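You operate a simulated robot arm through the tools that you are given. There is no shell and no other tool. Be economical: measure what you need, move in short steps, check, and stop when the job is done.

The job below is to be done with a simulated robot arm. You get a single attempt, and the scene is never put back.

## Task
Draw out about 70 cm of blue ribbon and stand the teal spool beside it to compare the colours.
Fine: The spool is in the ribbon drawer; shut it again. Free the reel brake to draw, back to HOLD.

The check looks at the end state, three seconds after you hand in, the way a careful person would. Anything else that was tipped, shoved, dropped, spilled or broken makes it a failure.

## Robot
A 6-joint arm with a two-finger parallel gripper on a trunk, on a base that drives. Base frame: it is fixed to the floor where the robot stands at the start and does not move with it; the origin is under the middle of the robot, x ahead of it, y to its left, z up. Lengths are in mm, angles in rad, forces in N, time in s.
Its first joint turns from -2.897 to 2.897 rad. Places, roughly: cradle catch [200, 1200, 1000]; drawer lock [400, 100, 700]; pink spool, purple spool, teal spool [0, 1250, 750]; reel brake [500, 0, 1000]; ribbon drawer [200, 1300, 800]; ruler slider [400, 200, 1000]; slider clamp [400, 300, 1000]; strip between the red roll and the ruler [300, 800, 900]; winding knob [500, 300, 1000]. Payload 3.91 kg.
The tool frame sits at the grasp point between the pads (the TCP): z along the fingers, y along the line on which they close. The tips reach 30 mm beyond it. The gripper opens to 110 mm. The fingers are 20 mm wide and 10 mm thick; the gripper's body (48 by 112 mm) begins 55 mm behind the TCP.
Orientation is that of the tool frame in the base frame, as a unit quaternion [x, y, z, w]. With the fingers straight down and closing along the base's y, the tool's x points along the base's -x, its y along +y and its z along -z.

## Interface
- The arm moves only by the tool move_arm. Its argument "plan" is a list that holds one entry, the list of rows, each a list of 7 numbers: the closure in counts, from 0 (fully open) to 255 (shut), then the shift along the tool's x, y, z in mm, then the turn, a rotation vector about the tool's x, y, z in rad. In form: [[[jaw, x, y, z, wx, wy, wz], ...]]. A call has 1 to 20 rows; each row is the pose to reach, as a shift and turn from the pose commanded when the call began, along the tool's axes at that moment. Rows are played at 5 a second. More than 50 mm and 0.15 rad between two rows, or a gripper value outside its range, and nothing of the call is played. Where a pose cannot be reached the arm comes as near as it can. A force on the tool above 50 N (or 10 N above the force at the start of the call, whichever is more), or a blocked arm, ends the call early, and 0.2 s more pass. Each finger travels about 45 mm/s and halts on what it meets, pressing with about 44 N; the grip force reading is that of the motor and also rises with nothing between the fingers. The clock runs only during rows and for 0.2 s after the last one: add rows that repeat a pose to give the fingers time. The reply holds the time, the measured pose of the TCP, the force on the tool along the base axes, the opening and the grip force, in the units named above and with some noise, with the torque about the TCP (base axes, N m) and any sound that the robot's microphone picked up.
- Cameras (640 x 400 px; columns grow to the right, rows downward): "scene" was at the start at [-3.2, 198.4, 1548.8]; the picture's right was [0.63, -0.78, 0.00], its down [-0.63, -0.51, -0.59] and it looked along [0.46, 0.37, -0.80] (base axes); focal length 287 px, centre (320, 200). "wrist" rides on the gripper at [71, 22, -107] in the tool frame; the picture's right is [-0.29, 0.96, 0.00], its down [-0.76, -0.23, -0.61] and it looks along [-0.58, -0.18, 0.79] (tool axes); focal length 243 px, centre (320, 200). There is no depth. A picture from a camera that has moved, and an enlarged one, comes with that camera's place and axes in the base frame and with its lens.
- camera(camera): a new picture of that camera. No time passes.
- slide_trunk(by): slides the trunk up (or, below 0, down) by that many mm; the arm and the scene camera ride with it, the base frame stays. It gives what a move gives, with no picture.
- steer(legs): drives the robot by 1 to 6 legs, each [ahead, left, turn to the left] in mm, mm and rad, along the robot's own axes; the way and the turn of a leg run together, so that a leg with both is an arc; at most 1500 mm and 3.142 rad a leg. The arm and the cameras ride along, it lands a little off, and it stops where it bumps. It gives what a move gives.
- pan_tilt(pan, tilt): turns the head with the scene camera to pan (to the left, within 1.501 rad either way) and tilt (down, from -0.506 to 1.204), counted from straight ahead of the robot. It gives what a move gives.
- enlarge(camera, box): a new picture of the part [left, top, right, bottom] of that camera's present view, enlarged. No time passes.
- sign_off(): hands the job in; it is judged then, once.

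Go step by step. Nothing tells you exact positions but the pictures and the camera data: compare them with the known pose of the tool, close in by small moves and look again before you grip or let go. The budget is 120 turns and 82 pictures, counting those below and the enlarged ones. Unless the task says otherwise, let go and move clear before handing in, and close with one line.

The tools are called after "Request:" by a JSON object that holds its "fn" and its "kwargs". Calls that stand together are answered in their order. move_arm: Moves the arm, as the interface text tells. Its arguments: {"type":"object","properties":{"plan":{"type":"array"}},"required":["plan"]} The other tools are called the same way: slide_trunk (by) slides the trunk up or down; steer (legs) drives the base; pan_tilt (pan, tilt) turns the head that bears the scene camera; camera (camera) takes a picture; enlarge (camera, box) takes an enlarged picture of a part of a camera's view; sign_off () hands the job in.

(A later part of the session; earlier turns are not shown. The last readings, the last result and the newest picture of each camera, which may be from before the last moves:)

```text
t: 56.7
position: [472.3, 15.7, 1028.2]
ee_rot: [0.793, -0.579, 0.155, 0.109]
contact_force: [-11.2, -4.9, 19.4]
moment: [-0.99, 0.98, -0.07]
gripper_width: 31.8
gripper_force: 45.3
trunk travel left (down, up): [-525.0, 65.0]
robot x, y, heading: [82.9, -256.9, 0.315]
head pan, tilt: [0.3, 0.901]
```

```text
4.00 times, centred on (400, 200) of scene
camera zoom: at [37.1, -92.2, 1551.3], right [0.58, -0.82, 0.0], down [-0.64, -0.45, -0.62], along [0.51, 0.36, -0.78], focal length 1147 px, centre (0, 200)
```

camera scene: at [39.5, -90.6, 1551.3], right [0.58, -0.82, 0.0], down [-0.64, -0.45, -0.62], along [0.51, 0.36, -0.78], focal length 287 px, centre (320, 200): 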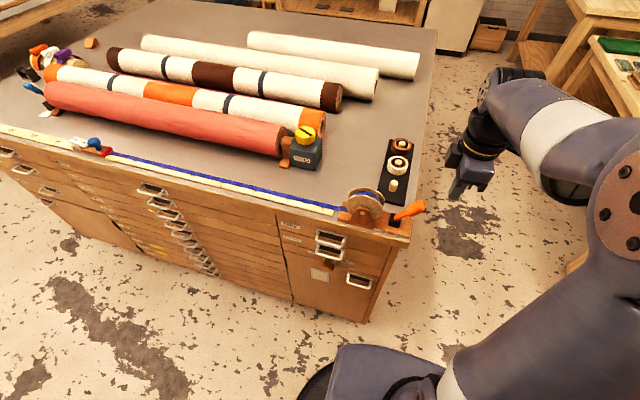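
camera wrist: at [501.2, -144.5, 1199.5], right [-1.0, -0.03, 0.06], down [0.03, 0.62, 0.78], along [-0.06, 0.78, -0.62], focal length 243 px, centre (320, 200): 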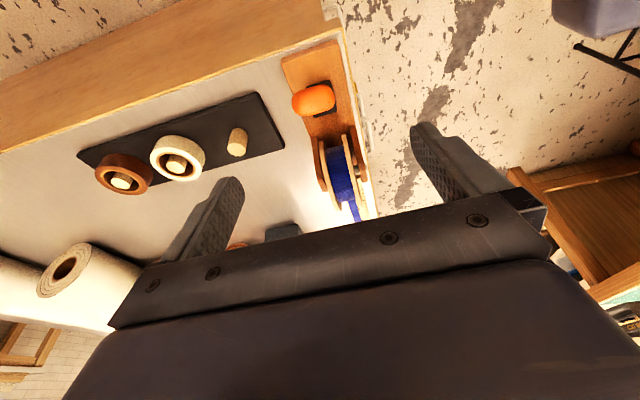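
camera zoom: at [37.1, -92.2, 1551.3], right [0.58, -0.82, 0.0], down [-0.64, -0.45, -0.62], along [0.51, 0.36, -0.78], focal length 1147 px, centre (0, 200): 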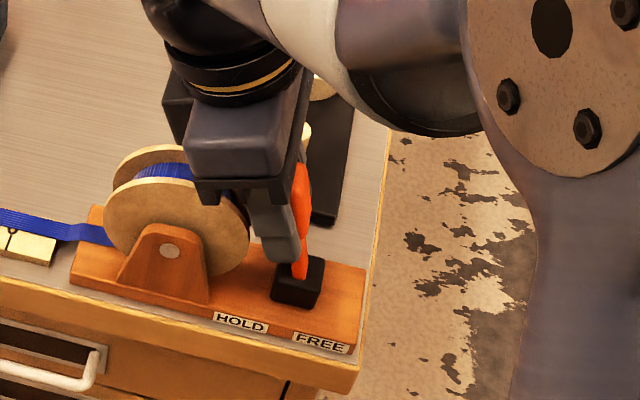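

The pose matches the original HOLD position. I'll release and retract, then check.

Request:
{"fn": "move_arm", "kwargs": {"plan": [[[120, 0, 0, 0, 0, 0, 0], [0, 0, 0, 0, 0, 0, 0], [0, 0, 0, 0, 0, 0, 0], [0, 0, 0, 0, 0, 0, 0], [0, 0, 0, 0, 0, 0, 0], [0, 0, 0, -45, 0, 0, 0], [0, 0, 0, -90, 0, 0, 0], [0, 0, 0, -130, 0, -0.12, 0], [0, 0, 0, -130, 0, -0.25, 0], [0, 0, 0, -130, 0, -0.376, 0], [0, 0, 0, -130, 0, -0.376, 0]]]}}

Request:
{"fn": "camera", "kwargs": {"camera": "scene"}}

Request:
{"fn": "enlarge", "kwargs": {"camera": "scene", "box": [320, 150, 480, 250]}}

```text
t: 59.1
position: [459.8, 60.1, 1150.9]
ee_rot: [0.808, -0.59, 0.003, -0.004]
contact_force: [-0.3, -0.4, 0.3]
moment: [0.01, 0.01, -0.01]
gripper_width: 109.9
gripper_force: 0.0
trunk travel left (down, up): [-525.0, 65.0]
robot x, y, heading: [81.3, -259.0, 0.313]
head pan, tilt: [0.3, 0.901]
```

```text
47 pictures are left
camera scene: at [39.7, -91.1, 1551.3], right [0.58, -0.82, 0.0], down [-0.64, -0.45, -0.62], along [0.51, 0.36, -0.78], focal length 287 px, centre (320, 200)
```

scene: 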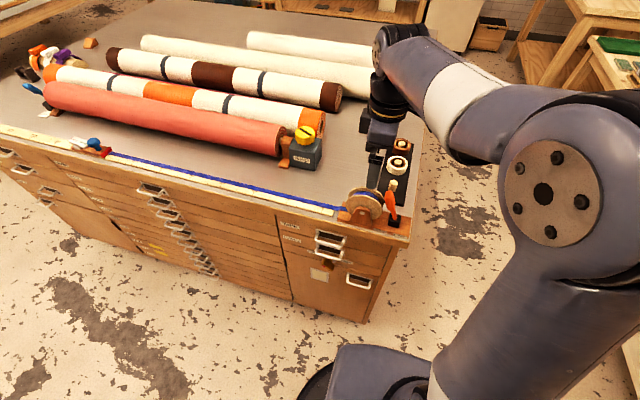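

```text
4.00 times, centred on (400, 200) of scene
camera zoom: at [39.7, -91.1, 1551.3], right [0.58, -0.82, 0.0], down [-0.64, -0.45, -0.62], along [0.51, 0.36, -0.78], focal length 1147 px, centre (0, 200)
```

zoom: 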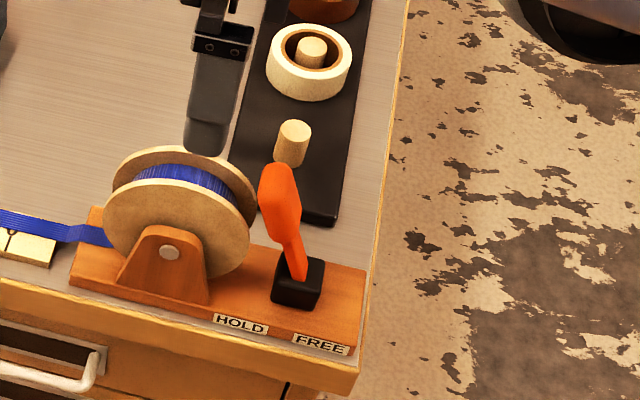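

The brake is back on HOLD. I'll read the drawer labels and the lock next.

Request:
{"fn": "enlarge", "kwargs": {"camera": "scene", "box": [260, 210, 400, 310]}}

Request:
{"fn": "enlarge", "kwargs": {"camera": "scene", "box": [0, 120, 200, 260]}}

```text
4.00 times, centred on (330, 260) of scene
camera zoom: at [39.7, -91.1, 1551.3], right [0.58, -0.82, 0.0], down [-0.64, -0.45, -0.62], along [0.51, 0.36, -0.78], focal length 1147 px, centre (280, -40)
```

zoom: 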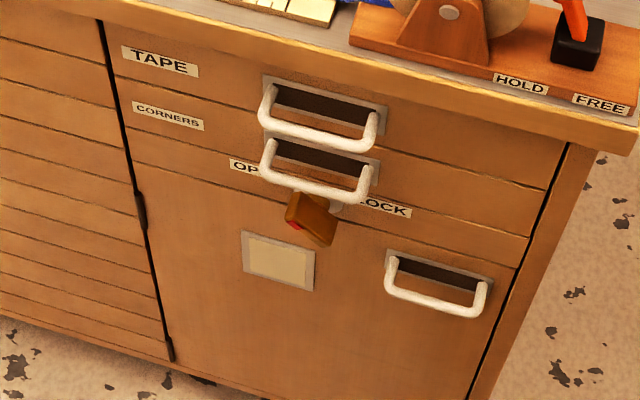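

```text
2.86 times, centred on (100, 190) of scene
camera zoom: at [39.7, -91.1, 1551.3], right [0.58, -0.82, 0.0], down [-0.64, -0.45, -0.62], along [0.51, 0.36, -0.78], focal length 819 px, centre (949, 229)
```

zoom: 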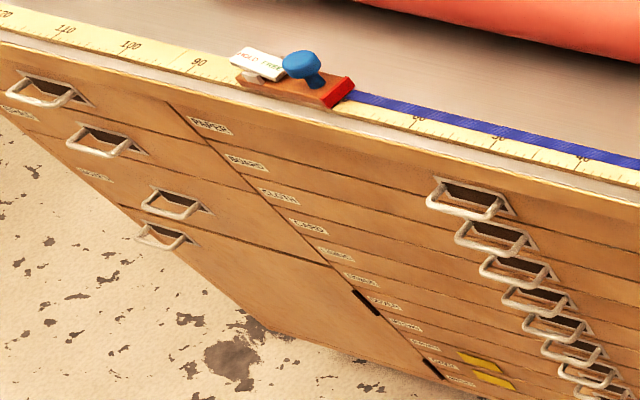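

The OPEN/LOCK knob sits in the right column, and the drawers on the left need reading. I'll drive left for a frontal look.

Request:
{"fn": "steer", "kwargs": {"legs": [[0, 1130, 0]]}}

Request:
{"fn": "pan_tilt", "kwargs": {"pan": 0.35, "tilt": 0.9}}

Request:
{"fn": "camera", "kwargs": {"camera": "scene"}}

```text
t: 64.9
position: [116.1, 1133.7, 1149.6]
ee_rot: [0.807, -0.59, 0.003, -0.002]
contact_force: [0.1, 0.4, 0.3]
moment: [0.0, 0.0, 0.0]
gripper_width: 109.9
gripper_force: 0.1
trunk travel left (down, up): [-525.0, 65.0]
robot x, y, heading: [-262.9, 815.9, 0.31]
head pan, tilt: [0.3, 0.901]
```

```text
t: 65.5
position: [116.5, 1133.8, 1149.7]
ee_rot: [0.806, -0.591, 0.003, -0.003]
contact_force: [0.0, -0.6, 0.2]
moment: [0.02, 0.02, -0.01]
gripper_width: 110.1
gripper_force: 0.1
trunk travel left (down, up): [-525.0, 65.0]
robot x, y, heading: [-263.0, 816.4, 0.309]
head pan, tilt: [0.351, 0.901]
```

```text
43 pictures are left
camera scene: at [-307.0, 987.1, 1551.3], right [0.61, -0.79, 0.0], down [-0.62, -0.48, -0.62], along [0.49, 0.38, -0.78], focal length 287 px, centre (320, 200)
```

scene: 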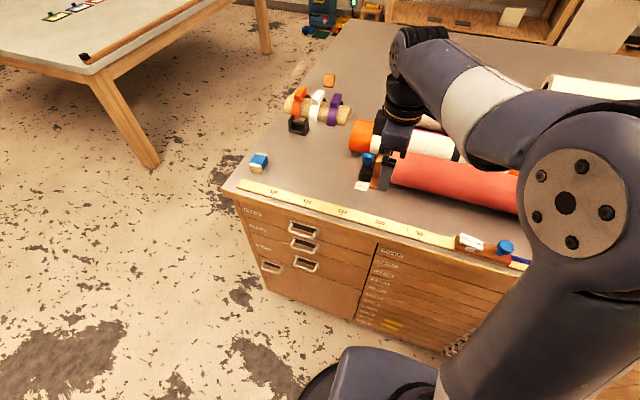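

Request:
{"fn": "enlarge", "kwargs": {"camera": "scene", "box": [215, 180, 415, 300]}}

```text
3.20 times, centred on (315, 240) of scene
camera zoom: at [-307.0, 987.1, 1551.3], right [0.61, -0.79, 0.0], down [-0.62, -0.48, -0.62], along [0.49, 0.38, -0.78], focal length 917 px, centre (336, 72)
```

zoom: 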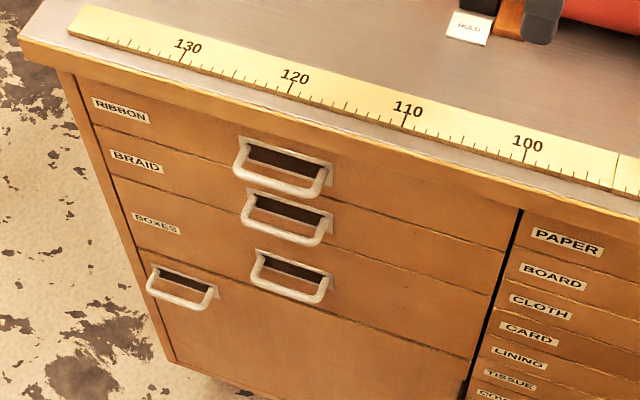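

RIBBON is the top-left drawer, its handle near u=378, v=1222, z=868 in bench coordinates. I'll back the base off, lower the trunk and point the gripper forward to pull it.

Request:
{"fn": "steer", "kwargs": {"legs": [[-294, 193, 0]]}}

Request:
{"fn": "slide_trunk", "kwargs": {"by": -250}}

Request:
{"fn": "move_arm", "kwargs": {"plan": [[[0, 0, 0, 0, 0.14, 0, 0], [0, 0, 0, 0, 0.28, 0, 0], [0, 0, 0, 0, 0.42, 0, 0], [0, 0, 0, 0, 0.56, 0, 0], [0, 0, 0, 0, 0.7, 0, 0], [0, 0, 0, 0, 0.84, 0, 0], [0, 0, 0, 0, 0.98, 0, 0], [0, 0, 0, 0, 1.12, 0, 0], [0, 0, 0, 0, 1.26, 0, 0], [0, 0, 0, 0, 1.4, 0, 0], [0, 0, 0, 0, 1.5, 0, 0], [0, 0, 0, 0, 1.571, 0, 0], [0, 0, 0, 0, 1.571, 0, 0]]]}}

Request:
{"fn": "camera", "kwargs": {"camera": "wrist"}}

Request:
{"fn": "camera", "kwargs": {"camera": "scene"}}

```text
t: 67.8
position: [-224.9, 1229.3, 1150.2]
ee_rot: [0.805, -0.593, 0.003, -0.002]
contact_force: [-0.3, -0.5, -0.4]
moment: [-0.01, 0.02, 0.0]
gripper_width: 109.9
gripper_force: 0.1
trunk travel left (down, up): [-525.0, 65.0]
robot x, y, heading: [-604.6, 909.7, 0.306]
head pan, tilt: [0.351, 0.901]
```

```text
t: 70.4
position: [-224.7, 1229.1, 899.4]
ee_rot: [0.806, -0.593, 0.003, -0.003]
contact_force: [0.0, -0.6, -0.6]
moment: [-0.01, -0.01, -0.01]
gripper_width: 110.0
gripper_force: 0.1
trunk travel left (down, up): [-275.0, 315.0]
robot x, y, heading: [-605.6, 914.2, 0.306]
head pan, tilt: [0.351, 0.901]
```

```text
t: 73.2
position: [-226.3, 1229.2, 900.5]
ee_rot: [-0.567, 0.415, -0.421, 0.573]
contact_force: [0.2, -0.4, -0.3]
moment: [-0.03, -0.01, 0.0]
gripper_width: 110.0
gripper_force: 0.1
trunk travel left (down, up): [-275.0, 315.0]
robot x, y, heading: [-604.2, 912.2, 0.306]
head pan, tilt: [0.351, 0.901]
```

```text
41 pictures are left
camera wrist: at [-306.0, 1129.6, 876.9], right [-0.08, 0.28, -0.96], down [-0.81, 0.54, 0.22], along [0.58, 0.79, 0.18], focal length 243 px, centre (320, 200)
```

wrist: 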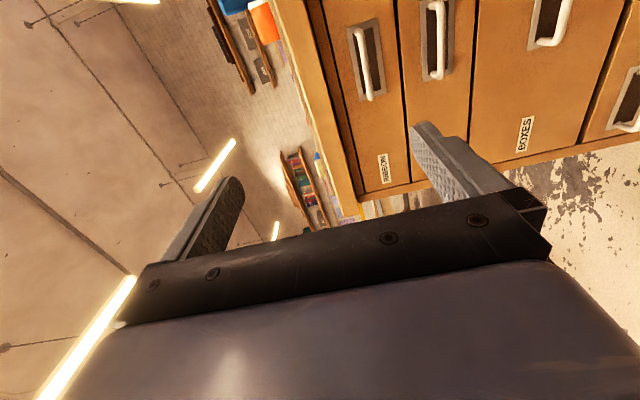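

```text
40 pictures are left
camera scene: at [-648.1, 1084.6, 1301.3], right [0.61, -0.79, 0.0], down [-0.62, -0.48, -0.62], along [0.49, 0.38, -0.78], focal length 287 px, centre (320, 200)
```

scene: 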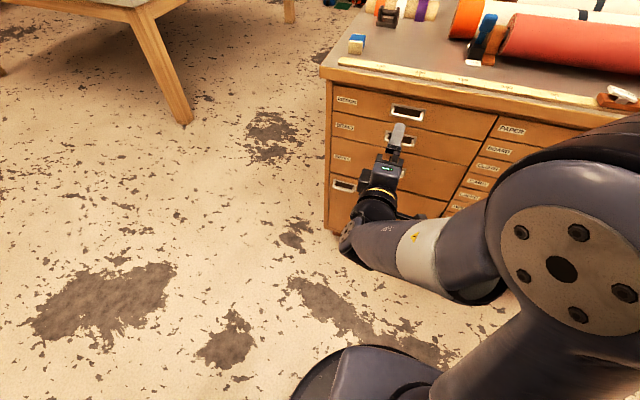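

Good view of the RIBBON handle. I'll enlarge to refine its position.

Request:
{"fn": "enlarge", "kwargs": {"camera": "scene", "box": [320, 50, 480, 170]}}

Request:
{"fn": "enlarge", "kwargs": {"camera": "wrist", "box": [300, 0, 460, 120]}}

```text
3.33 times, centred on (400, 110) of scene
camera zoom: at [-648.1, 1084.6, 1301.3], right [0.61, -0.79, 0.0], down [-0.62, -0.48, -0.62], along [0.49, 0.38, -0.78], focal length 956 px, centre (53, 500)
```

zoom: 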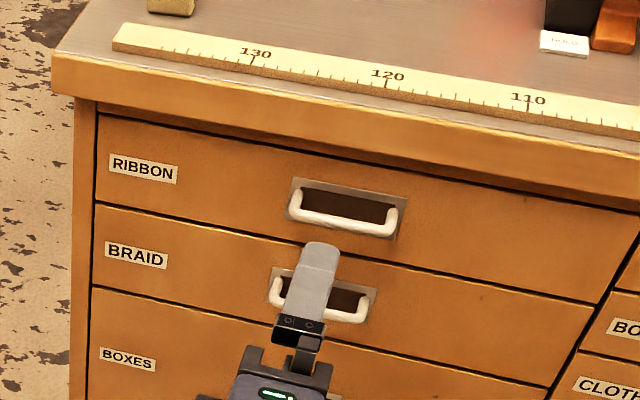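

```text
3.33 times, centred on (380, 60) of wrist
camera zoom: at [-306.0, 1129.6, 876.9], right [-0.08, 0.28, -0.96], down [-0.81, 0.54, 0.22], along [0.58, 0.79, 0.18], focal length 809 px, centre (120, 667)
```

zoom: 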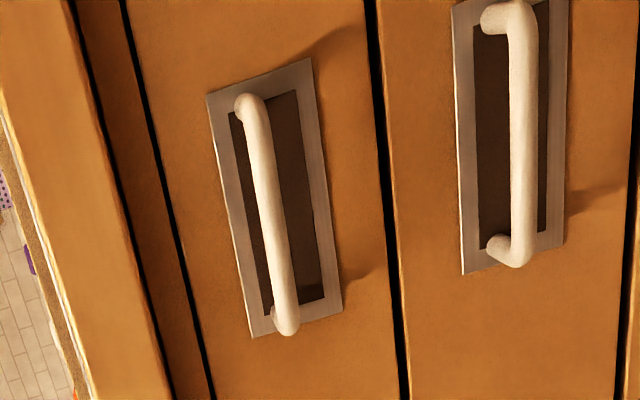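

Triangulation puts the handle bar at about u=393, v=1235, z=842. I'll move in front of it with the jaws half closed and look.

Request:
{"fn": "move_arm", "kwargs": {"plan": [[[139, 2, 20, 20, 0, 0, 0], [139, 4, 40, 50, 0, 0, 0], [139, 5, 55, 90, 0, 0, 0], [139, 5.5, 60.5, 130, 0, 0, 0], [139, 5.5, 60.5, 157, 0, 0, 0], [139, 5.5, 60.5, 157, 0, 0, 0]]]}}

Request:
{"fn": "enlarge", "kwargs": {"camera": "scene", "box": [320, 50, 480, 170]}}

Request:
{"fn": "camera", "kwargs": {"camera": "wrist"}}

```text
t: 74.6
position: [-74.1, 1272.7, 841.5]
ee_rot: [-0.568, 0.417, -0.422, 0.571]
contact_force: [0.2, -0.4, 0.6]
moment: [-0.01, -0.01, -0.06]
gripper_width: 50.2
gripper_force: 0.2
trunk travel left (down, up): [-275.0, 315.0]
robot x, y, heading: [-604.2, 914.4, 0.309]
head pan, tilt: [0.351, 0.901]
```

```text
3.33 times, centred on (400, 110) of scene
camera zoom: at [-648.0, 1084.6, 1301.3], right [0.61, -0.79, 0.0], down [-0.62, -0.48, -0.62], along [0.49, 0.38, -0.78], focal length 956 px, centre (53, 500)
```

zoom: 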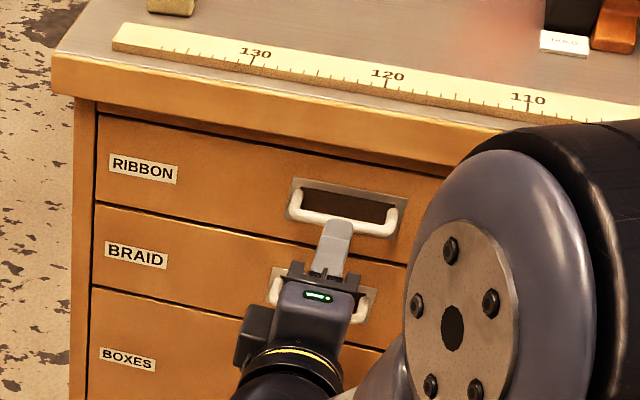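

```text
36 pictures are left
camera wrist: at [-154.2, 1173.0, 818.7], right [-0.08, 0.28, -0.96], down [-0.81, 0.54, 0.22], along [0.58, 0.79, 0.18], focal length 243 px, centre (320, 200)
```

wrist: 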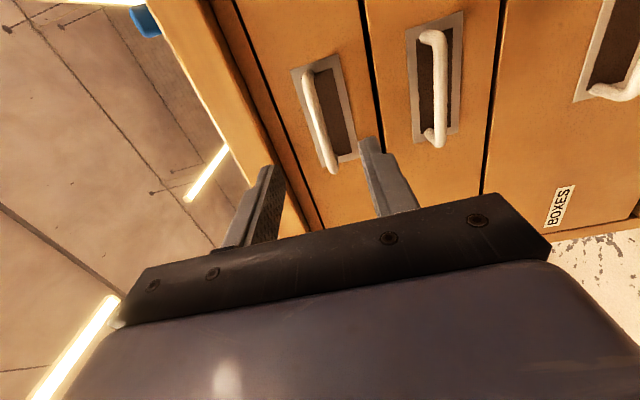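

The bar lies midway between the fingers. I'll move in the last 66 mm slowly and close.

Request:
{"fn": "move_arm", "kwargs": {"plan": [[[139, 0, 0, 25, 0, 0, 0], [139, 0, 0, 45, 0, 0, 0], [139, 0, 0, 55, 0, 0, 0], [139, 0, 0, 62, 0, 0, 0], [139, 0, 0, 67, 0, 0, 0], [139, 0, 0, 67, 0, 0, 0], [255, 0, 0, 67, 0, 0, 0], [255, 0, 0, 67, 0, 0, 0], [255, 0, 0, 67, 0, 0, 0], [255, 0, 0, 67, 0, 0, 0]]]}}

Request:
{"fn": "camera", "kwargs": {"camera": "wrist"}}

```text
t: 76.8
position: [-8.6, 1291.0, 840.9]
ee_rot: [-0.569, 0.418, -0.42, 0.571]
contact_force: [-0.4, 0.4, -2.1]
moment: [0.14, 0.06, 0.03]
gripper_width: 8.6
gripper_force: 44.8
trunk travel left (down, up): [-275.0, 315.0]
robot x, y, heading: [-604.6, 907.8, 0.306]
head pan, tilt: [0.351, 0.901]
```

```text
35 pictures are left
camera wrist: at [-89.5, 1190.8, 817.7], right [-0.08, 0.28, -0.96], down [-0.81, 0.54, 0.22], along [0.58, 0.79, 0.18], focal length 243 px, centre (320, 200)
```

wrist: 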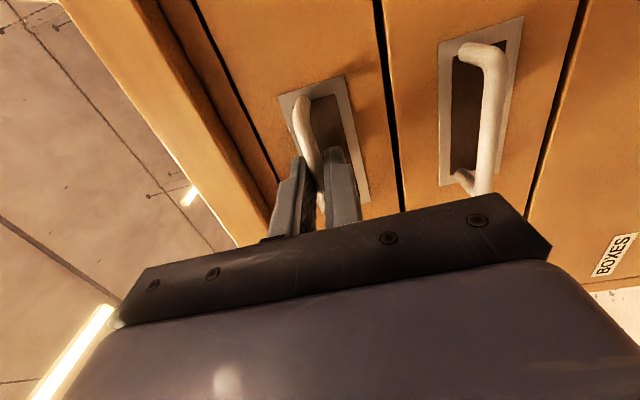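

The bar is gripped at 8.6 mm, so I'll pull gently.

Request:
{"fn": "move_arm", "kwargs": {"plan": [[[255, 0, 0, -10, 0, 0, 0], [255, 0, 0, -20, 0, 0, 0], [255, 0, 0, -35, 0, 0, 0], [255, 0, 0, -50, 0, 0, 0], [255, 0, 0, -50, 0, 0, 0]]]}}

Request:
{"fn": "enlarge", "kwargs": {"camera": "scene", "box": [280, 30, 520, 180]}}

```text
t: 78.0
position: [-56.0, 1275.4, 841.0]
ee_rot: [-0.567, 0.417, -0.421, 0.572]
contact_force: [-0.4, 0.4, 0.7]
moment: [0.1, -0.02, -0.12]
gripper_width: 8.9
gripper_force: 45.3
trunk travel left (down, up): [-275.0, 315.0]
robot x, y, heading: [-604.5, 911.6, 0.302]
head pan, tilt: [0.351, 0.901]
```

```text
2.67 times, centred on (400, 105) of scene
camera zoom: at [-648.0, 1084.5, 1301.3], right [0.61, -0.79, 0.0], down [-0.62, -0.48, -0.62], along [0.49, 0.38, -0.78], focal length 764 px, centre (107, 453)
```

zoom: 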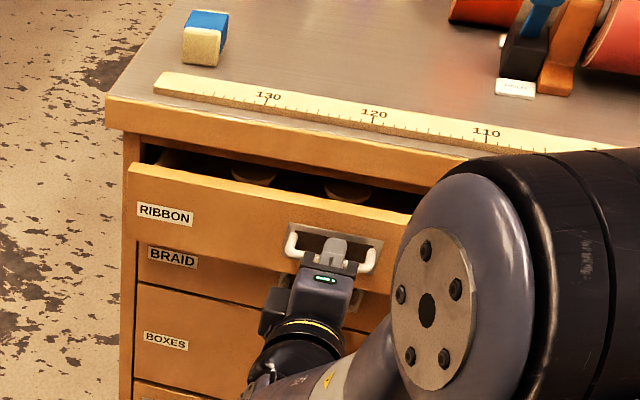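

The drawer is unlocked and sliding, with spools visible inside. I'll pull it further out smoothly.

Request:
{"fn": "move_arm", "kwargs": {"plan": [[[255, 0, 0, -8, 0, 0, 0], [255, 0, 0, -20, 0, 0, 0], [255, 0, 0, -34, 0, 0, 0], [255, 0, 0, -48, 0, 0, 0], [255, 0, 0, -62, 0, 0, 0], [255, 0, 0, -76, 0, 0, 0], [255, 0, 0, -90, 0, 0, 0], [255, 0, 0, -104, 0, 0, 0], [255, 0, 0, -118, 0, 0, 0], [255, 0, 0, -132, 0, 0, 0], [255, 0, 0, -144, 0, 0, 0], [255, 0, 0, -154, 0, 0, 0], [255, 0, 0, -160, 0, 0, 0], [255, 0, 0, -160, 0, 0, 0]]]}}

Request:
{"fn": "enlarge", "kwargs": {"camera": "scene", "box": [260, 30, 500, 180]}}

```text
t: 81.0
position: [-209.2, 1226.3, 840.8]
ee_rot: [-0.567, 0.418, -0.422, 0.572]
contact_force: [7.3, -25.8, 12.7]
moment: [0.07, -0.13, -0.3]
gripper_width: 8.9
gripper_force: 44.6
trunk travel left (down, up): [-275.0, 315.0]
robot x, y, heading: [-598.8, 911.5, 0.305]
head pan, tilt: [0.351, 0.901]
```

```text
2.67 times, centred on (380, 105) of scene
camera zoom: at [-648.0, 1081.7, 1301.7], right [0.61, -0.79, 0.0], down [-0.62, -0.48, -0.62], along [0.49, 0.38, -0.78], focal length 764 px, centre (160, 453)
```

zoom: 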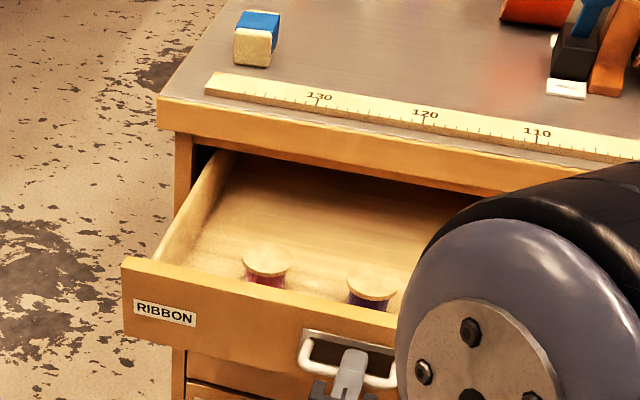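

The drawer is out about 210 mm, showing the pink and purple spools, with teal presumably hidden behind the arm. I'll let go of the handle, back off, rise and turn the tool down.

Request:
{"fn": "move_arm", "kwargs": {"plan": [[[200, 0, 0, 0, 0, 0, 0], [139, 0, 0, 0, 0, 0, 0], [139, 0, 0, 0, 0, 0, 0], [139, 0, 0, -25, 0, 0, 0], [139, 0, 0, -60, 0, 0, 0], [139, 0, 0, -80, 0, 0, 0], [139, 0, -45, -80, 0, 0, 0], [100, 0, -90, -80, 0, 0, 0], [60, 0, -135, -80, 0, 0, 0], [0, 0, -180, -80, 0, 0, 0], [0, 0, -225, -80, 0, 0, 0]]]}}

Request:
{"fn": "move_arm", "kwargs": {"plan": [[[0, 0, 0, 0, -0.14, 0, 0], [0, 0, 0, 0, -0.28, 0, 0], [0, 0, 0, 0, -0.42, 0, 0], [0, 0, 0, 0, -0.56, 0, 0], [0, 0, 0, 0, -0.7, 0, 0], [0, 0, 0, 0, -0.84, 0, 0], [0, 0, 0, 0, -0.98, 0, 0], [0, 0, 0, 0, -1.12, 0, 0], [0, 0, 0, 0, -1.26, 0, 0], [0, 0, 0, 0, -1.4, 0, 0], [0, 0, 0, 0, -1.5, 0, 0], [0, 0, 0, 0, -1.571, 0, 0], [0, 0, 0, 0, -1.571, 0, 0]]]}}

Request:
{"fn": "camera", "kwargs": {"camera": "scene"}}

Request:
{"fn": "camera", "kwargs": {"camera": "wrist"}}

```text
t: 83.4
position: [-291.0, 1204.0, 1064.8]
ee_rot: [-0.568, 0.416, -0.421, 0.572]
contact_force: [0.8, 0.3, 0.0]
moment: [0.01, -0.03, 0.0]
gripper_width: 110.0
gripper_force: 0.0
trunk travel left (down, up): [-275.0, 315.0]
robot x, y, heading: [-604.5, 909.7, 0.305]
head pan, tilt: [0.351, 0.901]
```

```text
t: 86.2
position: [-288.7, 1204.4, 1063.8]
ee_rot: [0.805, -0.593, 0.003, -0.002]
contact_force: [0.0, -0.1, 1.1]
moment: [0.04, -0.01, 0.0]
gripper_width: 110.0
gripper_force: 0.2
trunk travel left (down, up): [-275.0, 315.0]
robot x, y, heading: [-605.0, 911.6, 0.306]
head pan, tilt: [0.351, 0.901]
```

```text
32 pictures are left
camera scene: at [-648.0, 1084.5, 1301.3], right [0.61, -0.79, 0.0], down [-0.62, -0.48, -0.62], along [0.49, 0.38, -0.78], focal length 287 px, centre (320, 200)
```

scene: 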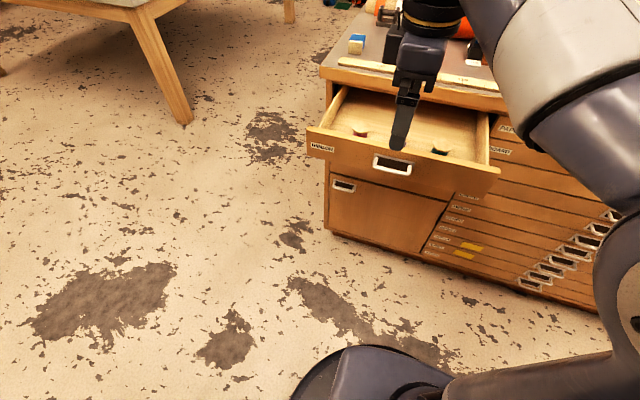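

```text
31 pictures are left
camera wrist: at [-288.1, 1130.3, 1170.0], right [-1.0, -0.01, -0.01], down [-0.01, 0.79, 0.61], along [0.0, 0.61, -0.79], focal length 243 px, centre (320, 200)
```

wrist: 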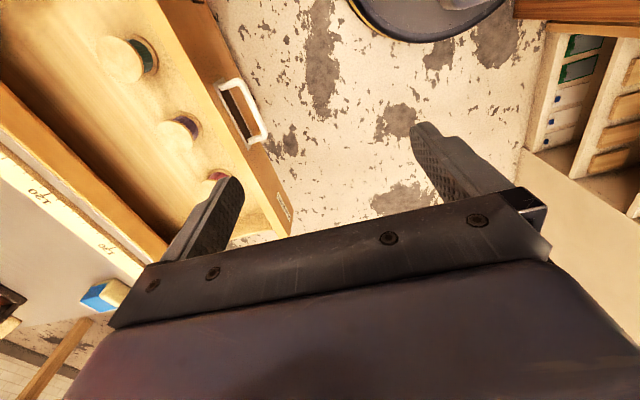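

Wrist view shows teal as the rightmost spool, near (-19,1183), with its top near z 803; purple and pink are to its left. I'll turn the jaws to close along the bench, which keeps the body clear of the bench edge, and move above it.

Request:
{"fn": "move_arm", "kwargs": {"plan": [[[0, 9, -23, 4, 0, 0, 0.143], [0, 18, -46, 8, 0, 0, 0.286], [0, 27, -69, 12, 0, 0, 0.428], [0, 36, -92, 16, 0, 0, 0.571], [0, 45, -115, 20, 0, 0, 0.714], [0, 55, -138, 24, 0, 0, 0.857], [0, 64, -160, 28, 0, 0, 1.0], [0, 73, -183, 32, 0, 0, 1.142], [0, 82, -206, 36, 0, 0, 1.285], [0, 91, -229, 40, 0, 0, 1.428], [0, 100, -252, 44, 0, 0, 1.571], [0, 100, -252, 44, 0, 0, 1.571]]]}}

Request:
{"fn": "camera", "kwargs": {"camera": "wrist"}}

Request:
{"fn": "enlarge", "kwargs": {"camera": "scene", "box": [300, 60, 540, 210]}}

```text
t: 88.8
position: [-30.5, 1180.1, 1009.7]
ee_rot: [-0.149, 0.989, 0.0, 0.006]
contact_force: [0.0, -0.1, -0.2]
moment: [-0.03, 0.04, 0.03]
gripper_width: 109.8
gripper_force: 0.1
out of reach, approached as far as the arm can: row 10, 11, 12
trunk travel left (down, up): [-275.0, 315.0]
robot x, y, heading: [-603.6, 912.0, 0.304]
head pan, tilt: [0.351, 0.901]
```

```text
30 pictures are left
camera wrist: at [-106.9, 1180.7, 1115.3], right [-0.01, 1.0, 0.0], down [0.79, 0.0, 0.62], along [0.62, 0.01, -0.79], focal length 243 px, centre (320, 200)
```

wrist: 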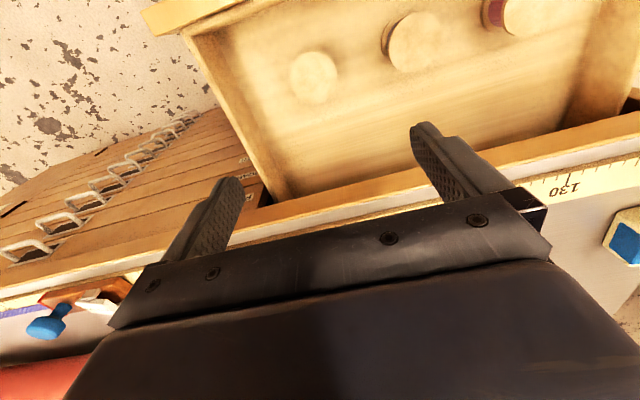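

```text
2.67 times, centred on (420, 135) of scene
camera zoom: at [-648.1, 1084.5, 1301.3], right [0.61, -0.79, 0.0], down [-0.62, -0.48, -0.62], along [0.49, 0.38, -0.78], focal length 764 px, centre (53, 373)
```

zoom: 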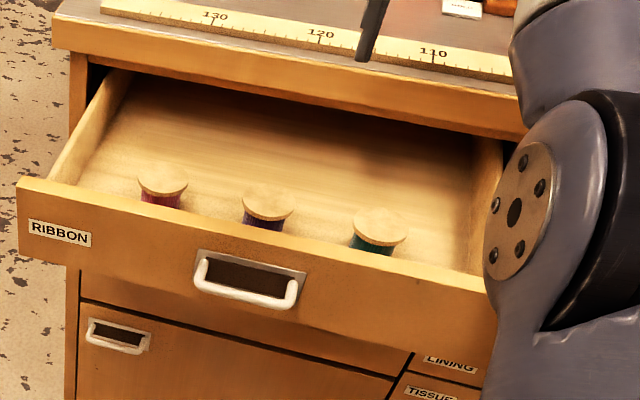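

Teal's top is at about (-56,1176,857), with 95 mm to purple. The arm is at its reach limit, so I'll pull it back and drive 130 mm closer.

Request:
{"fn": "move_arm", "kwargs": {"plan": [[[0, 35, 0, -5, 0, 0, 0], [0, 70, 0, -10, 0, 0, 0], [0, 105, 0, -10, 0, 0, 0], [0, 140, 0, -10, 0, 0, 0], [0, 140, 0, -10, 0, 0, 0]]]}}

Request:
{"fn": "steer", "kwargs": {"legs": [[130, 0, 0]]}}

Request:
{"fn": "camera", "kwargs": {"camera": "wrist"}}

```text
t: 90.0
position: [-165.8, 1138.0, 1021.3]
ee_rot: [-0.151, 0.989, -0.001, 0.004]
contact_force: [1.0, 0.0, 0.0]
moment: [-0.03, 0.03, 0.02]
gripper_width: 110.0
gripper_force: 0.1
trunk travel left (down, up): [-275.0, 315.0]
robot x, y, heading: [-605.4, 913.7, 0.3]
head pan, tilt: [0.351, 0.901]
```

```text
t: 91.3
position: [-43.8, 1178.3, 1019.1]
ee_rot: [-0.151, 0.989, 0.0, 0.004]
contact_force: [-0.4, 0.3, -0.1]
moment: [-0.01, 0.01, 0.01]
gripper_width: 109.9
gripper_force: 0.1
trunk travel left (down, up): [-275.0, 315.0]
robot x, y, heading: [-486.2, 948.8, 0.307]
head pan, tilt: [0.351, 0.901]
```

```text
28 pictures are left
camera wrist: at [-118.4, 1177.3, 1125.2], right [-0.01, 1.0, 0.0], down [0.79, 0.01, 0.61], along [0.61, 0.01, -0.79], focal length 243 px, centre (320, 200)
```

wrist: 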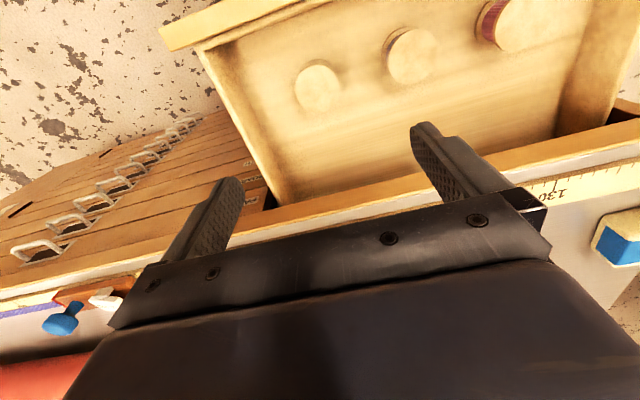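

The estimate holds from this view. I'll descend partway with the jaws at about 75 mm and check alignment.

Request:
{"fn": "move_arm", "kwargs": {"plan": [[[81, 5, 1, 25, 0, 0, 0], [81, 13, 2, 55, 0, 0, 0], [81, 13, 2, 85, 0, 0, 0], [81, 13, 2, 110, 0, 0, 0], [81, 13, 2, 110, 0, 0, 0]]]}}

Request:
{"fn": "camera", "kwargs": {"camera": "wrist"}}

Request:
{"fn": "enlarge", "kwargs": {"camera": "scene", "box": [320, 60, 560, 240]}}

```text
t: 92.5
position: [-56.3, 1177.5, 908.8]
ee_rot: [-0.151, 0.989, 0.0, 0.005]
contact_force: [0.3, 0.3, 0.0]
moment: [-0.02, 0.02, -0.05]
gripper_width: 74.8
gripper_force: 0.0
trunk travel left (down, up): [-275.0, 315.0]
robot x, y, heading: [-480.9, 951.3, 0.308]
head pan, tilt: [0.351, 0.901]
```

```text
27 pictures are left
camera wrist: at [-131.8, 1176.4, 1014.9], right [-0.01, 1.0, 0.0], down [0.79, 0.01, 0.61], along [0.61, 0.01, -0.79], focal length 243 px, centre (320, 200)
```

wrist: 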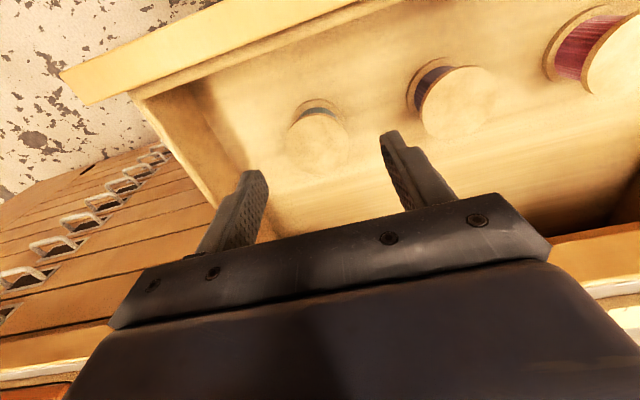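

```text
2.22 times, centred on (440, 150) of scene
camera zoom: at [-526.8, 1122.8, 1301.3], right [0.61, -0.79, 0.0], down [-0.62, -0.48, -0.62], along [0.49, 0.38, -0.78], focal length 637 px, centre (53, 311)
```

zoom: 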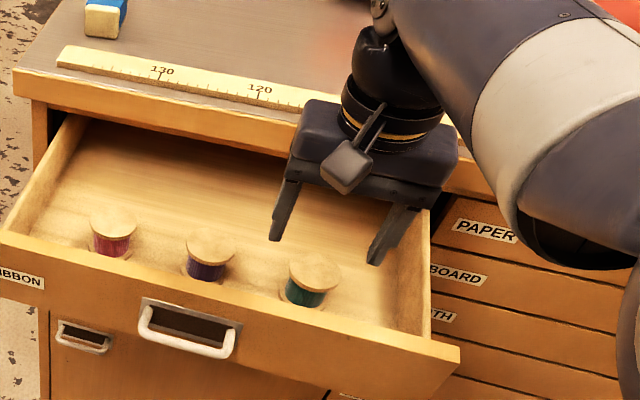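

The spool is centred between the fingers. I'll shift 4 mm toward the drawer front, lower to about z 845 and grip it.

Request:
{"fn": "move_arm", "kwargs": {"plan": [[[81, 4, -0.5, 15, 0, 0, 0], [81, 4, -0.5, 30, 0, 0, 0], [81, 4, -0.5, 45, 0, 0, 0], [81, 4, -0.5, 56, 0, 0, 0], [81, 4, -0.5, 63, 0, 0, 0], [81, 4, -0.5, 63, 0, 0, 0]]]}}

Request:
{"fn": "camera", "kwargs": {"camera": "wrist"}}

Request:
{"fn": "enlarge", "kwargs": {"camera": "scene", "box": [320, 100, 520, 240]}}

```text
t: 93.9
position: [-58.4, 1173.9, 847.4]
ee_rot: [-0.151, 0.988, 0.0, 0.004]
contact_force: [-0.4, 0.3, 0.6]
moment: [0.0, -0.01, 0.03]
gripper_width: 74.9
gripper_force: 0.1
trunk travel left (down, up): [-275.0, 315.0]
robot x, y, heading: [-484.5, 949.4, 0.304]
head pan, tilt: [0.351, 0.901]
```

```text
25 pictures are left
camera wrist: at [-133.7, 1174.0, 951.8], right [-0.01, 1.0, 0.0], down [0.79, 0.01, 0.61], along [0.61, 0.01, -0.79], focal length 243 px, centre (320, 200)
```

wrist: 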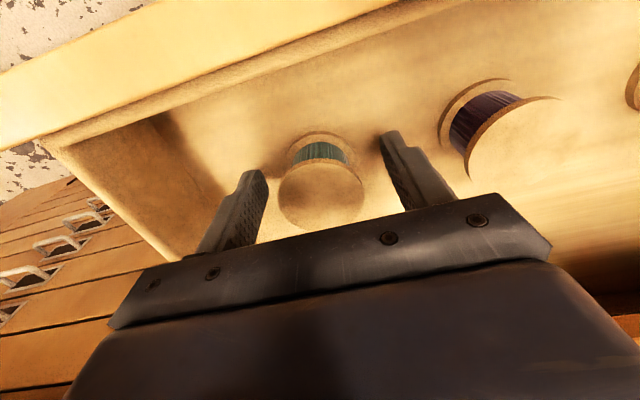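

```text
2.86 times, centred on (420, 170) of scene
camera zoom: at [-526.8, 1122.8, 1301.3], right [0.61, -0.79, 0.0], down [-0.62, -0.48, -0.62], along [0.49, 0.38, -0.78], focal length 819 px, centre (34, 286)
```

zoom: 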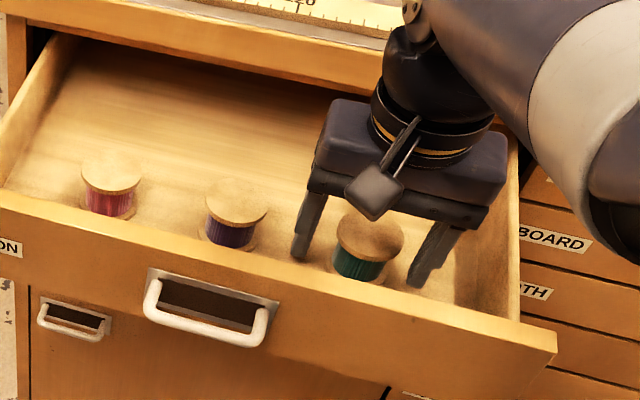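

The spool is nicely straddled. I'll lower 8 mm more and close on it.

Request:
{"fn": "move_arm", "kwargs": {"plan": [[[81, 0, 0, 4, 0, 0, 0], [81, 0, 0, 8, 0, 0, 0], [81, 0, 0, 8, 0, 0, 0], [255, 0, 0, 8, 0, 0, 0], [255, 0, 0, 8, 0, 0, 0], [255, 0, 0, 8, 0, 0, 0], [255, 0, 0, 8, 0, 0, 0], [255, 0, 0, 8, 0, 0, 0]]]}}

```text
t: 95.7
position: [-59.1, 1175.6, 838.9]
ee_rot: [-0.151, 0.989, 0.0, 0.004]
contact_force: [0.0, 1.0, 0.6]
moment: [0.06, 0.01, 0.01]
gripper_width: 46.8
gripper_force: 44.3
trunk travel left (down, up): [-275.0, 315.0]
robot x, y, heading: [-482.2, 949.9, 0.305]
head pan, tilt: [0.351, 0.901]
```

The spool is gripped at 46.8 mm. I'll lift it straight up.

Request:
{"fn": "move_arm", "kwargs": {"plan": [[[255, 0, 0, -15, 0, 0, 0], [255, 0, 0, -40, 0, 0, 0], [255, 0, 0, -75, 0, 0, 0], [255, 0, 0, -110, 0, 0, 0], [255, 0, 0, -145, 0, 0, 0], [255, 0, 0, -180, 0, 0, 0], [255, 0, 0, -210, 0, 0, 0], [255, 0, 0, -210, 0, 0, 0]]]}}

Request:
{"fn": "camera", "kwargs": {"camera": "wrist"}}

Request:
{"fn": "camera", "kwargs": {"camera": "scene"}}

```text
t: 97.5
position: [-59.1, 1175.7, 1047.5]
ee_rot: [-0.151, 0.988, 0.0, 0.004]
contact_force: [-0.5, 0.0, 0.0]
moment: [0.01, 0.0, 0.01]
gripper_width: 0.3
gripper_force: 37.5
trunk travel left (down, up): [-275.0, 315.0]
robot x, y, heading: [-479.4, 947.7, 0.308]
head pan, tilt: [0.351, 0.901]
```

```text
23 pictures are left
camera wrist: at [-133.6, 1173.8, 1154.6], right [-0.01, 1.0, 0.0], down [0.79, 0.01, 0.61], along [0.61, 0.01, -0.79], focal length 243 px, centre (320, 200)
```

wrist: 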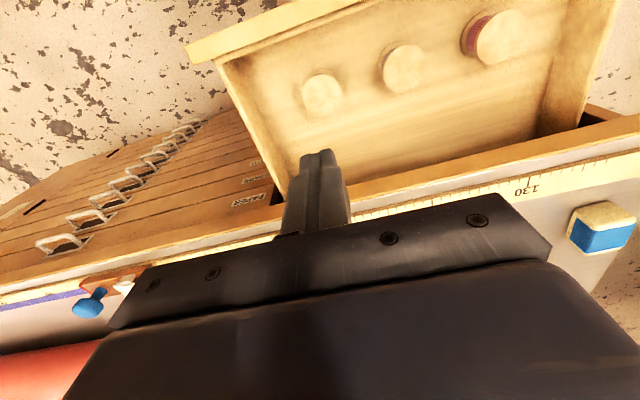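

```text
22 pictures are left
camera scene: at [-526.9, 1122.8, 1301.3], right [0.61, -0.79, 0.0], down [-0.62, -0.48, -0.62], along [0.49, 0.38, -0.78], focal length 287 px, centre (320, 200)
```

scene: 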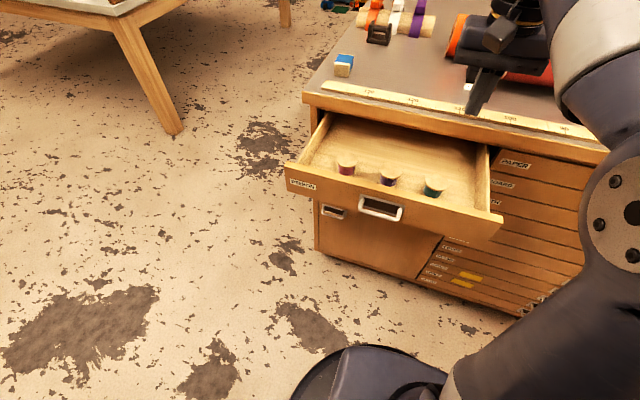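

The spool slipped out but is still standing in its place, because I gripped the flange too far up the fingers. I'll measure it more precisely.

Request:
{"fn": "enlarge", "kwargs": {"camera": "scene", "box": [380, 150, 480, 220]}}

Request:
{"fn": "enlarge", "kwargs": {"camera": "wrist", "box": [260, 40, 440, 150]}}

```text
5.71 times, centred on (430, 185) of scene
camera zoom: at [-526.9, 1122.8, 1301.3], right [0.61, -0.79, 0.0], down [-0.62, -0.48, -0.62], along [0.49, 0.38, -0.78], focal length 1638 px, centre (-309, 286)
```

zoom: 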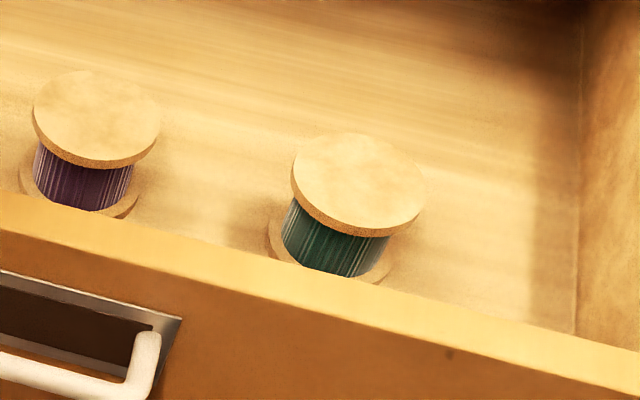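

```text
3.56 times, centred on (350, 95) of wrist
camera zoom: at [-133.6, 1173.8, 1154.6], right [-0.01, 1.0, 0.0], down [0.79, 0.01, 0.61], along [0.61, 0.01, -0.79], focal length 863 px, centre (213, 573)
```

zoom: 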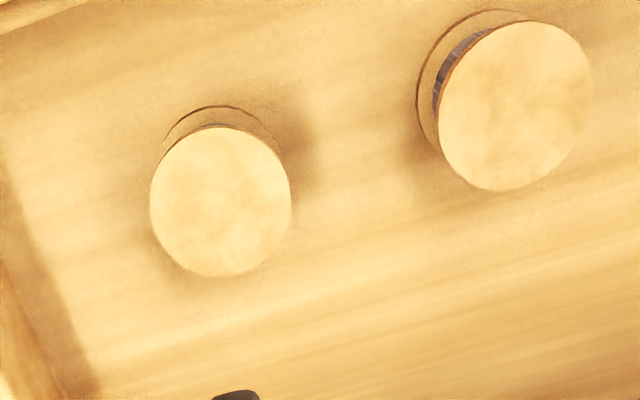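

The refined top centre is (-56,1176.5,851.6), 46.7 mm in diameter and about 43 mm tall. I'll open, descend so the top flange sits right at the pads' centre, and grip again.

Request:
{"fn": "move_arm", "kwargs": {"plan": [[[81, -3, 0, 0, 0, 0, 0], [81, -3, 0, 30, 0, 0, 0], [81, -3, 0, 60, 0, 0, 0], [81, -3, 0, 90, 0, 0, 0], [81, -3, 0, 120, 0, 0, 0], [81, -3, 0, 150, 0, 0, 0], [81, -3, 0, 175, 0, 0, 0], [81, -3, 0, 190, 0, 0, 0], [81, -3, 0, 200, 0, 0, 0], [81, -3, 0, 200, 0, 0, 0], [255, -3, 0, 200, 0, 0, 0], [255, -3, 0, 200, 0, 0, 0], [255, -3, 0, 200, 0, 0, 0], [255, -3, 0, 200, 0, 0, 0], [255, -3, 0, 200, 0, 0, 0]]]}}

Request:
{"fn": "move_arm", "kwargs": {"plan": [[[255, 0, 0, -4, 0, 0, 0], [255, 0, 0, -8, 0, 0, 0], [255, 0, 0, -12, 0, 0, 0], [255, 0, 0, -16, 0, 0, 0], [255, 0, 0, -20, 0, 0, 0]]]}}

Request:
{"fn": "camera", "kwargs": {"camera": "wrist"}}

```text
t: 100.7
position: [-57.5, 1175.3, 849.3]
ee_rot: [-0.152, 0.988, 0.0, 0.004]
contact_force: [0.1, -0.8, 1.0]
moment: [-0.05, 0.02, 0.02]
gripper_width: 46.6
gripper_force: 44.4
trunk travel left (down, up): [-275.0, 315.0]
robot x, y, heading: [-485.8, 950.0, 0.305]
head pan, tilt: [0.351, 0.901]
```

```text
t: 101.9
position: [-56.4, 1176.1, 869.4]
ee_rot: [-0.151, 0.988, 0.001, 0.004]
contact_force: [-0.8, -0.8, -1.5]
moment: [0.03, 0.01, -0.03]
gripper_width: 46.2
gripper_force: 43.9
trunk travel left (down, up): [-275.0, 315.0]
robot x, y, heading: [-483.9, 950.8, 0.306]
head pan, tilt: [0.351, 0.901]
```

```text
19 pictures are left
camera wrist: at [-131.3, 1175.3, 974.3], right [-0.01, 1.0, 0.0], down [0.79, 0.01, 0.62], along [0.62, 0.01, -0.79], focal length 243 px, centre (320, 200)
```

wrist: 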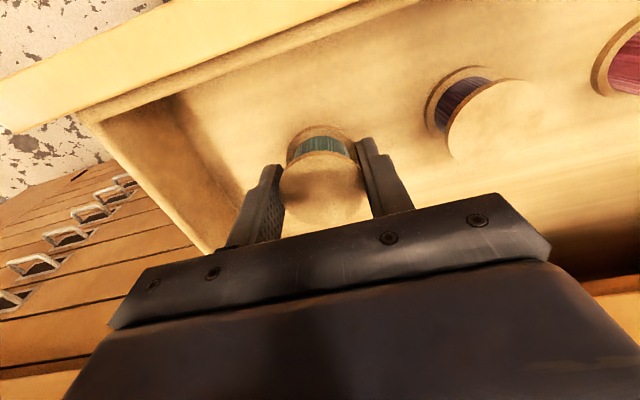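

It's holding at 46 mm. I'll keep lifting gently.

Request:
{"fn": "move_arm", "kwargs": {"plan": [[[255, 0, 0, -8, 0, 0, 0], [255, 0, 0, -18, 0, 0, 0], [255, 0, 0, -30, 0, 0, 0], [255, 0, 0, -44, 0, 0, 0], [255, 0, 0, -58, 0, 0, 0], [255, 0, 0, -72, 0, 0, 0], [255, 0, 0, -86, 0, 0, 0], [255, 0, 0, -100, 0, 0, 0], [255, 0, 0, -114, 0, 0, 0], [255, 0, 0, -128, 0, 0, 0], [255, 0, 0, -142, 0, 0, 0], [255, 0, 0, -156, 0, 0, 0], [255, 0, 0, -168, 0, 0, 0], [255, 0, 0, -178, 0, 0, 0], [255, 0, 0, -185, 0, 0, 0], [255, 0, 0, -185, 0, 0, 0]]]}}

Request:
{"fn": "camera", "kwargs": {"camera": "scene"}}

```text
t: 105.3
position: [-57.9, 1175.0, 1054.3]
ee_rot: [-0.151, 0.988, -0.001, 0.003]
contact_force: [-0.5, 0.5, -0.2]
moment: [-0.03, 0.03, -0.01]
gripper_width: 46.6
gripper_force: 44.2
trunk travel left (down, up): [-275.0, 315.0]
robot x, y, heading: [-484.1, 951.6, 0.308]
head pan, tilt: [0.351, 0.901]
```

```text
18 pictures are left
camera scene: at [-526.8, 1122.8, 1301.3], right [0.61, -0.79, 0.0], down [-0.62, -0.48, -0.62], along [0.49, 0.38, -0.78], focal length 287 px, centre (320, 200)
```

scene: 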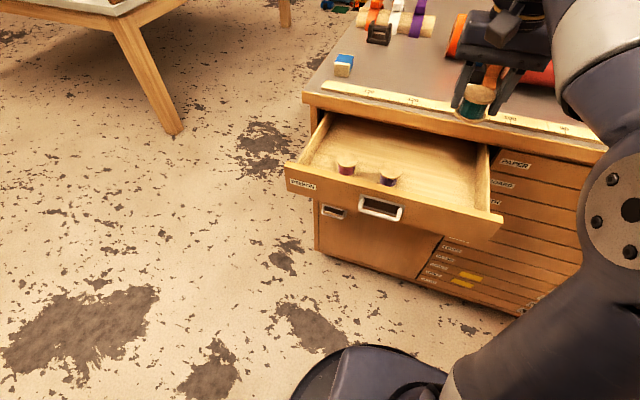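

The spool is in the gripper; I'll check its attitude.

Request:
{"fn": "enlarge", "kwargs": {"camera": "scene", "box": [430, 40, 550, 140]}}

Request:
{"fn": "camera", "kwargs": {"camera": "wrist"}}

```text
4.00 times, centred on (490, 90) of scene
camera zoom: at [-526.8, 1122.8, 1301.3], right [0.61, -0.79, 0.0], down [-0.62, -0.48, -0.62], along [0.49, 0.38, -0.78], focal length 1147 px, centre (-360, 640)
```

zoom: 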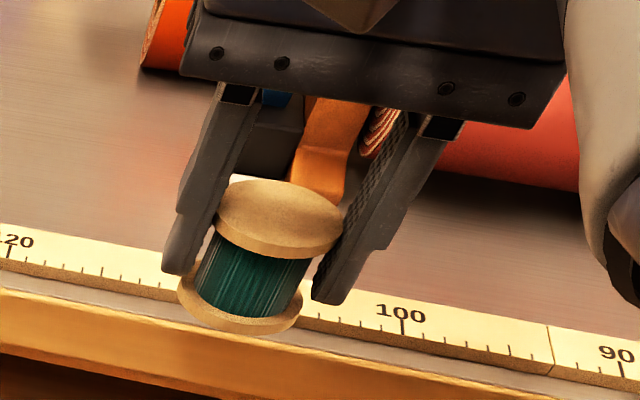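

```text
16 pictures are left
camera wrist: at [-132.6, 1173.9, 1160.1], right [-0.01, 1.0, 0.0], down [0.79, 0.01, 0.61], along [0.61, 0.01, -0.79], focal length 243 px, centre (320, 200)
```

wrist: 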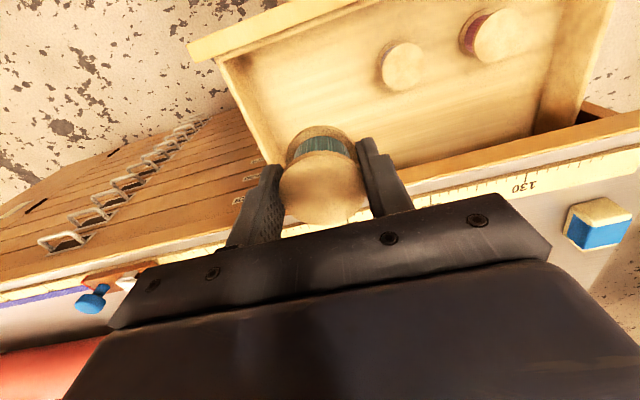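

The spool hangs upright and secure. I'll raise the trunk and drive right, to the bench strip beside the drawn ribbon.

Request:
{"fn": "slide_trunk", "kwargs": {"by": 200}}

Request:
{"fn": "steer", "kwargs": {"legs": [[0, -500, 0], [130, 0, 0]]}}

Request:
{"fn": "camera", "kwargs": {"camera": "scene"}}

```text
t: 107.4
position: [-57.1, 1174.3, 1253.5]
ee_rot: [-0.151, 0.989, -0.001, 0.004]
contact_force: [0.5, 0.5, -1.0]
moment: [0.0, 0.02, 0.01]
gripper_width: 46.3
gripper_force: 44.0
trunk travel left (down, up): [-475.0, 115.0]
robot x, y, heading: [-481.7, 951.3, 0.305]
head pan, tilt: [0.351, 0.901]
```

```text
t: 111.2
position: [215.5, 733.1, 1252.8]
ee_rot: [-0.148, 0.989, -0.001, 0.004]
contact_force: [-1.2, -0.1, -0.4]
moment: [-0.03, 0.0, -0.03]
gripper_width: 46.1
gripper_force: 44.2
trunk travel left (down, up): [-475.0, 115.0]
robot x, y, heading: [-212.1, 512.9, 0.304]
head pan, tilt: [0.351, 0.901]
```

```text
15 pictures are left
camera scene: at [-254.4, 684.8, 1501.3], right [0.61, -0.8, 0.0], down [-0.62, -0.47, -0.62], along [0.49, 0.38, -0.78], focal length 287 px, centre (320, 200)
```

scene: 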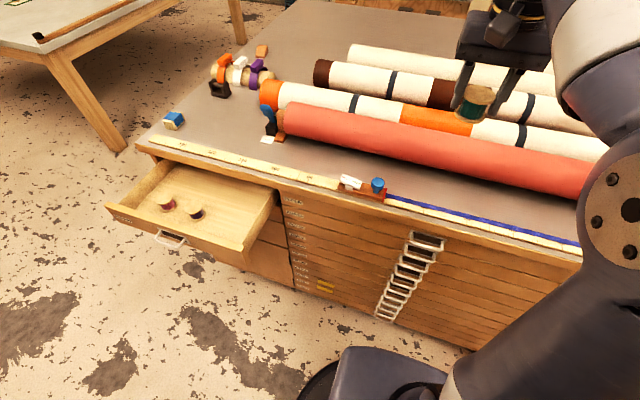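

The strip between ribbon and red roll spans roughly u 475 to 550. I'll move above u=505, v=610 and check with the wrist camera.

Request:
{"fn": "move_arm", "kwargs": {"plan": [[[255, -10, -3, 10, 0, 0, 0], [255, -20, -6, 25, 0, 0, 0], [255, -35, -11, 45, 0, 0, 0], [255, -50, -15, 70, 0, 0, 0], [255, -65, -20, 95, 0, 0, 0], [255, -75, -23, 120, 0, 0, 0], [255, -79.7, -24, 145, 0, 0, 0], [255, -79.7, -24, 165, 0, 0, 0], [255, -79.7, -24, 173, 0, 0, 0], [255, -79.7, -24, 173, 0, 0, 0]]]}}

Request:
{"fn": "camera", "kwargs": {"camera": "wrist"}}

Request:
{"fn": "enlarge", "kwargs": {"camera": "scene", "box": [380, 100, 540, 240]}}

```text
t: 113.4
position: [298.0, 733.0, 1082.6]
ee_rot: [-0.149, 0.989, -0.001, 0.004]
contact_force: [0.0, 0.0, -0.4]
moment: [-0.02, 0.01, -0.02]
gripper_width: 46.3
gripper_force: 43.8
trunk travel left (down, up): [-475.0, 115.0]
robot x, y, heading: [-211.7, 510.4, 0.304]
head pan, tilt: [0.351, 0.901]
```

```text
14 pictures are left
camera wrist: at [224.2, 732.4, 1187.8], right [0.0, 1.0, 0.0], down [0.79, 0.0, 0.61], along [0.61, 0.0, -0.79], focal length 243 px, centre (320, 200)
```

wrist: 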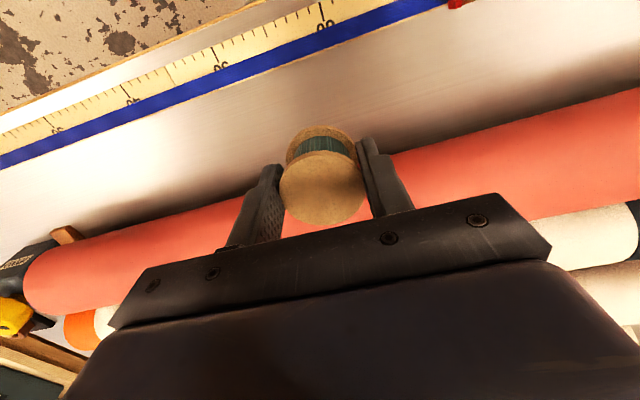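

```text
2.86 times, centred on (460, 170) of scene
camera zoom: at [-254.7, 684.7, 1501.3], right [0.61, -0.8, 0.0], down [-0.62, -0.47, -0.62], along [0.49, 0.38, -0.78], focal length 819 px, centre (-80, 286)
```

zoom: 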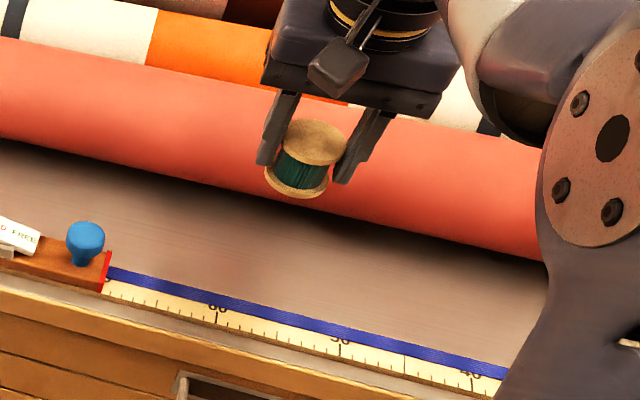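

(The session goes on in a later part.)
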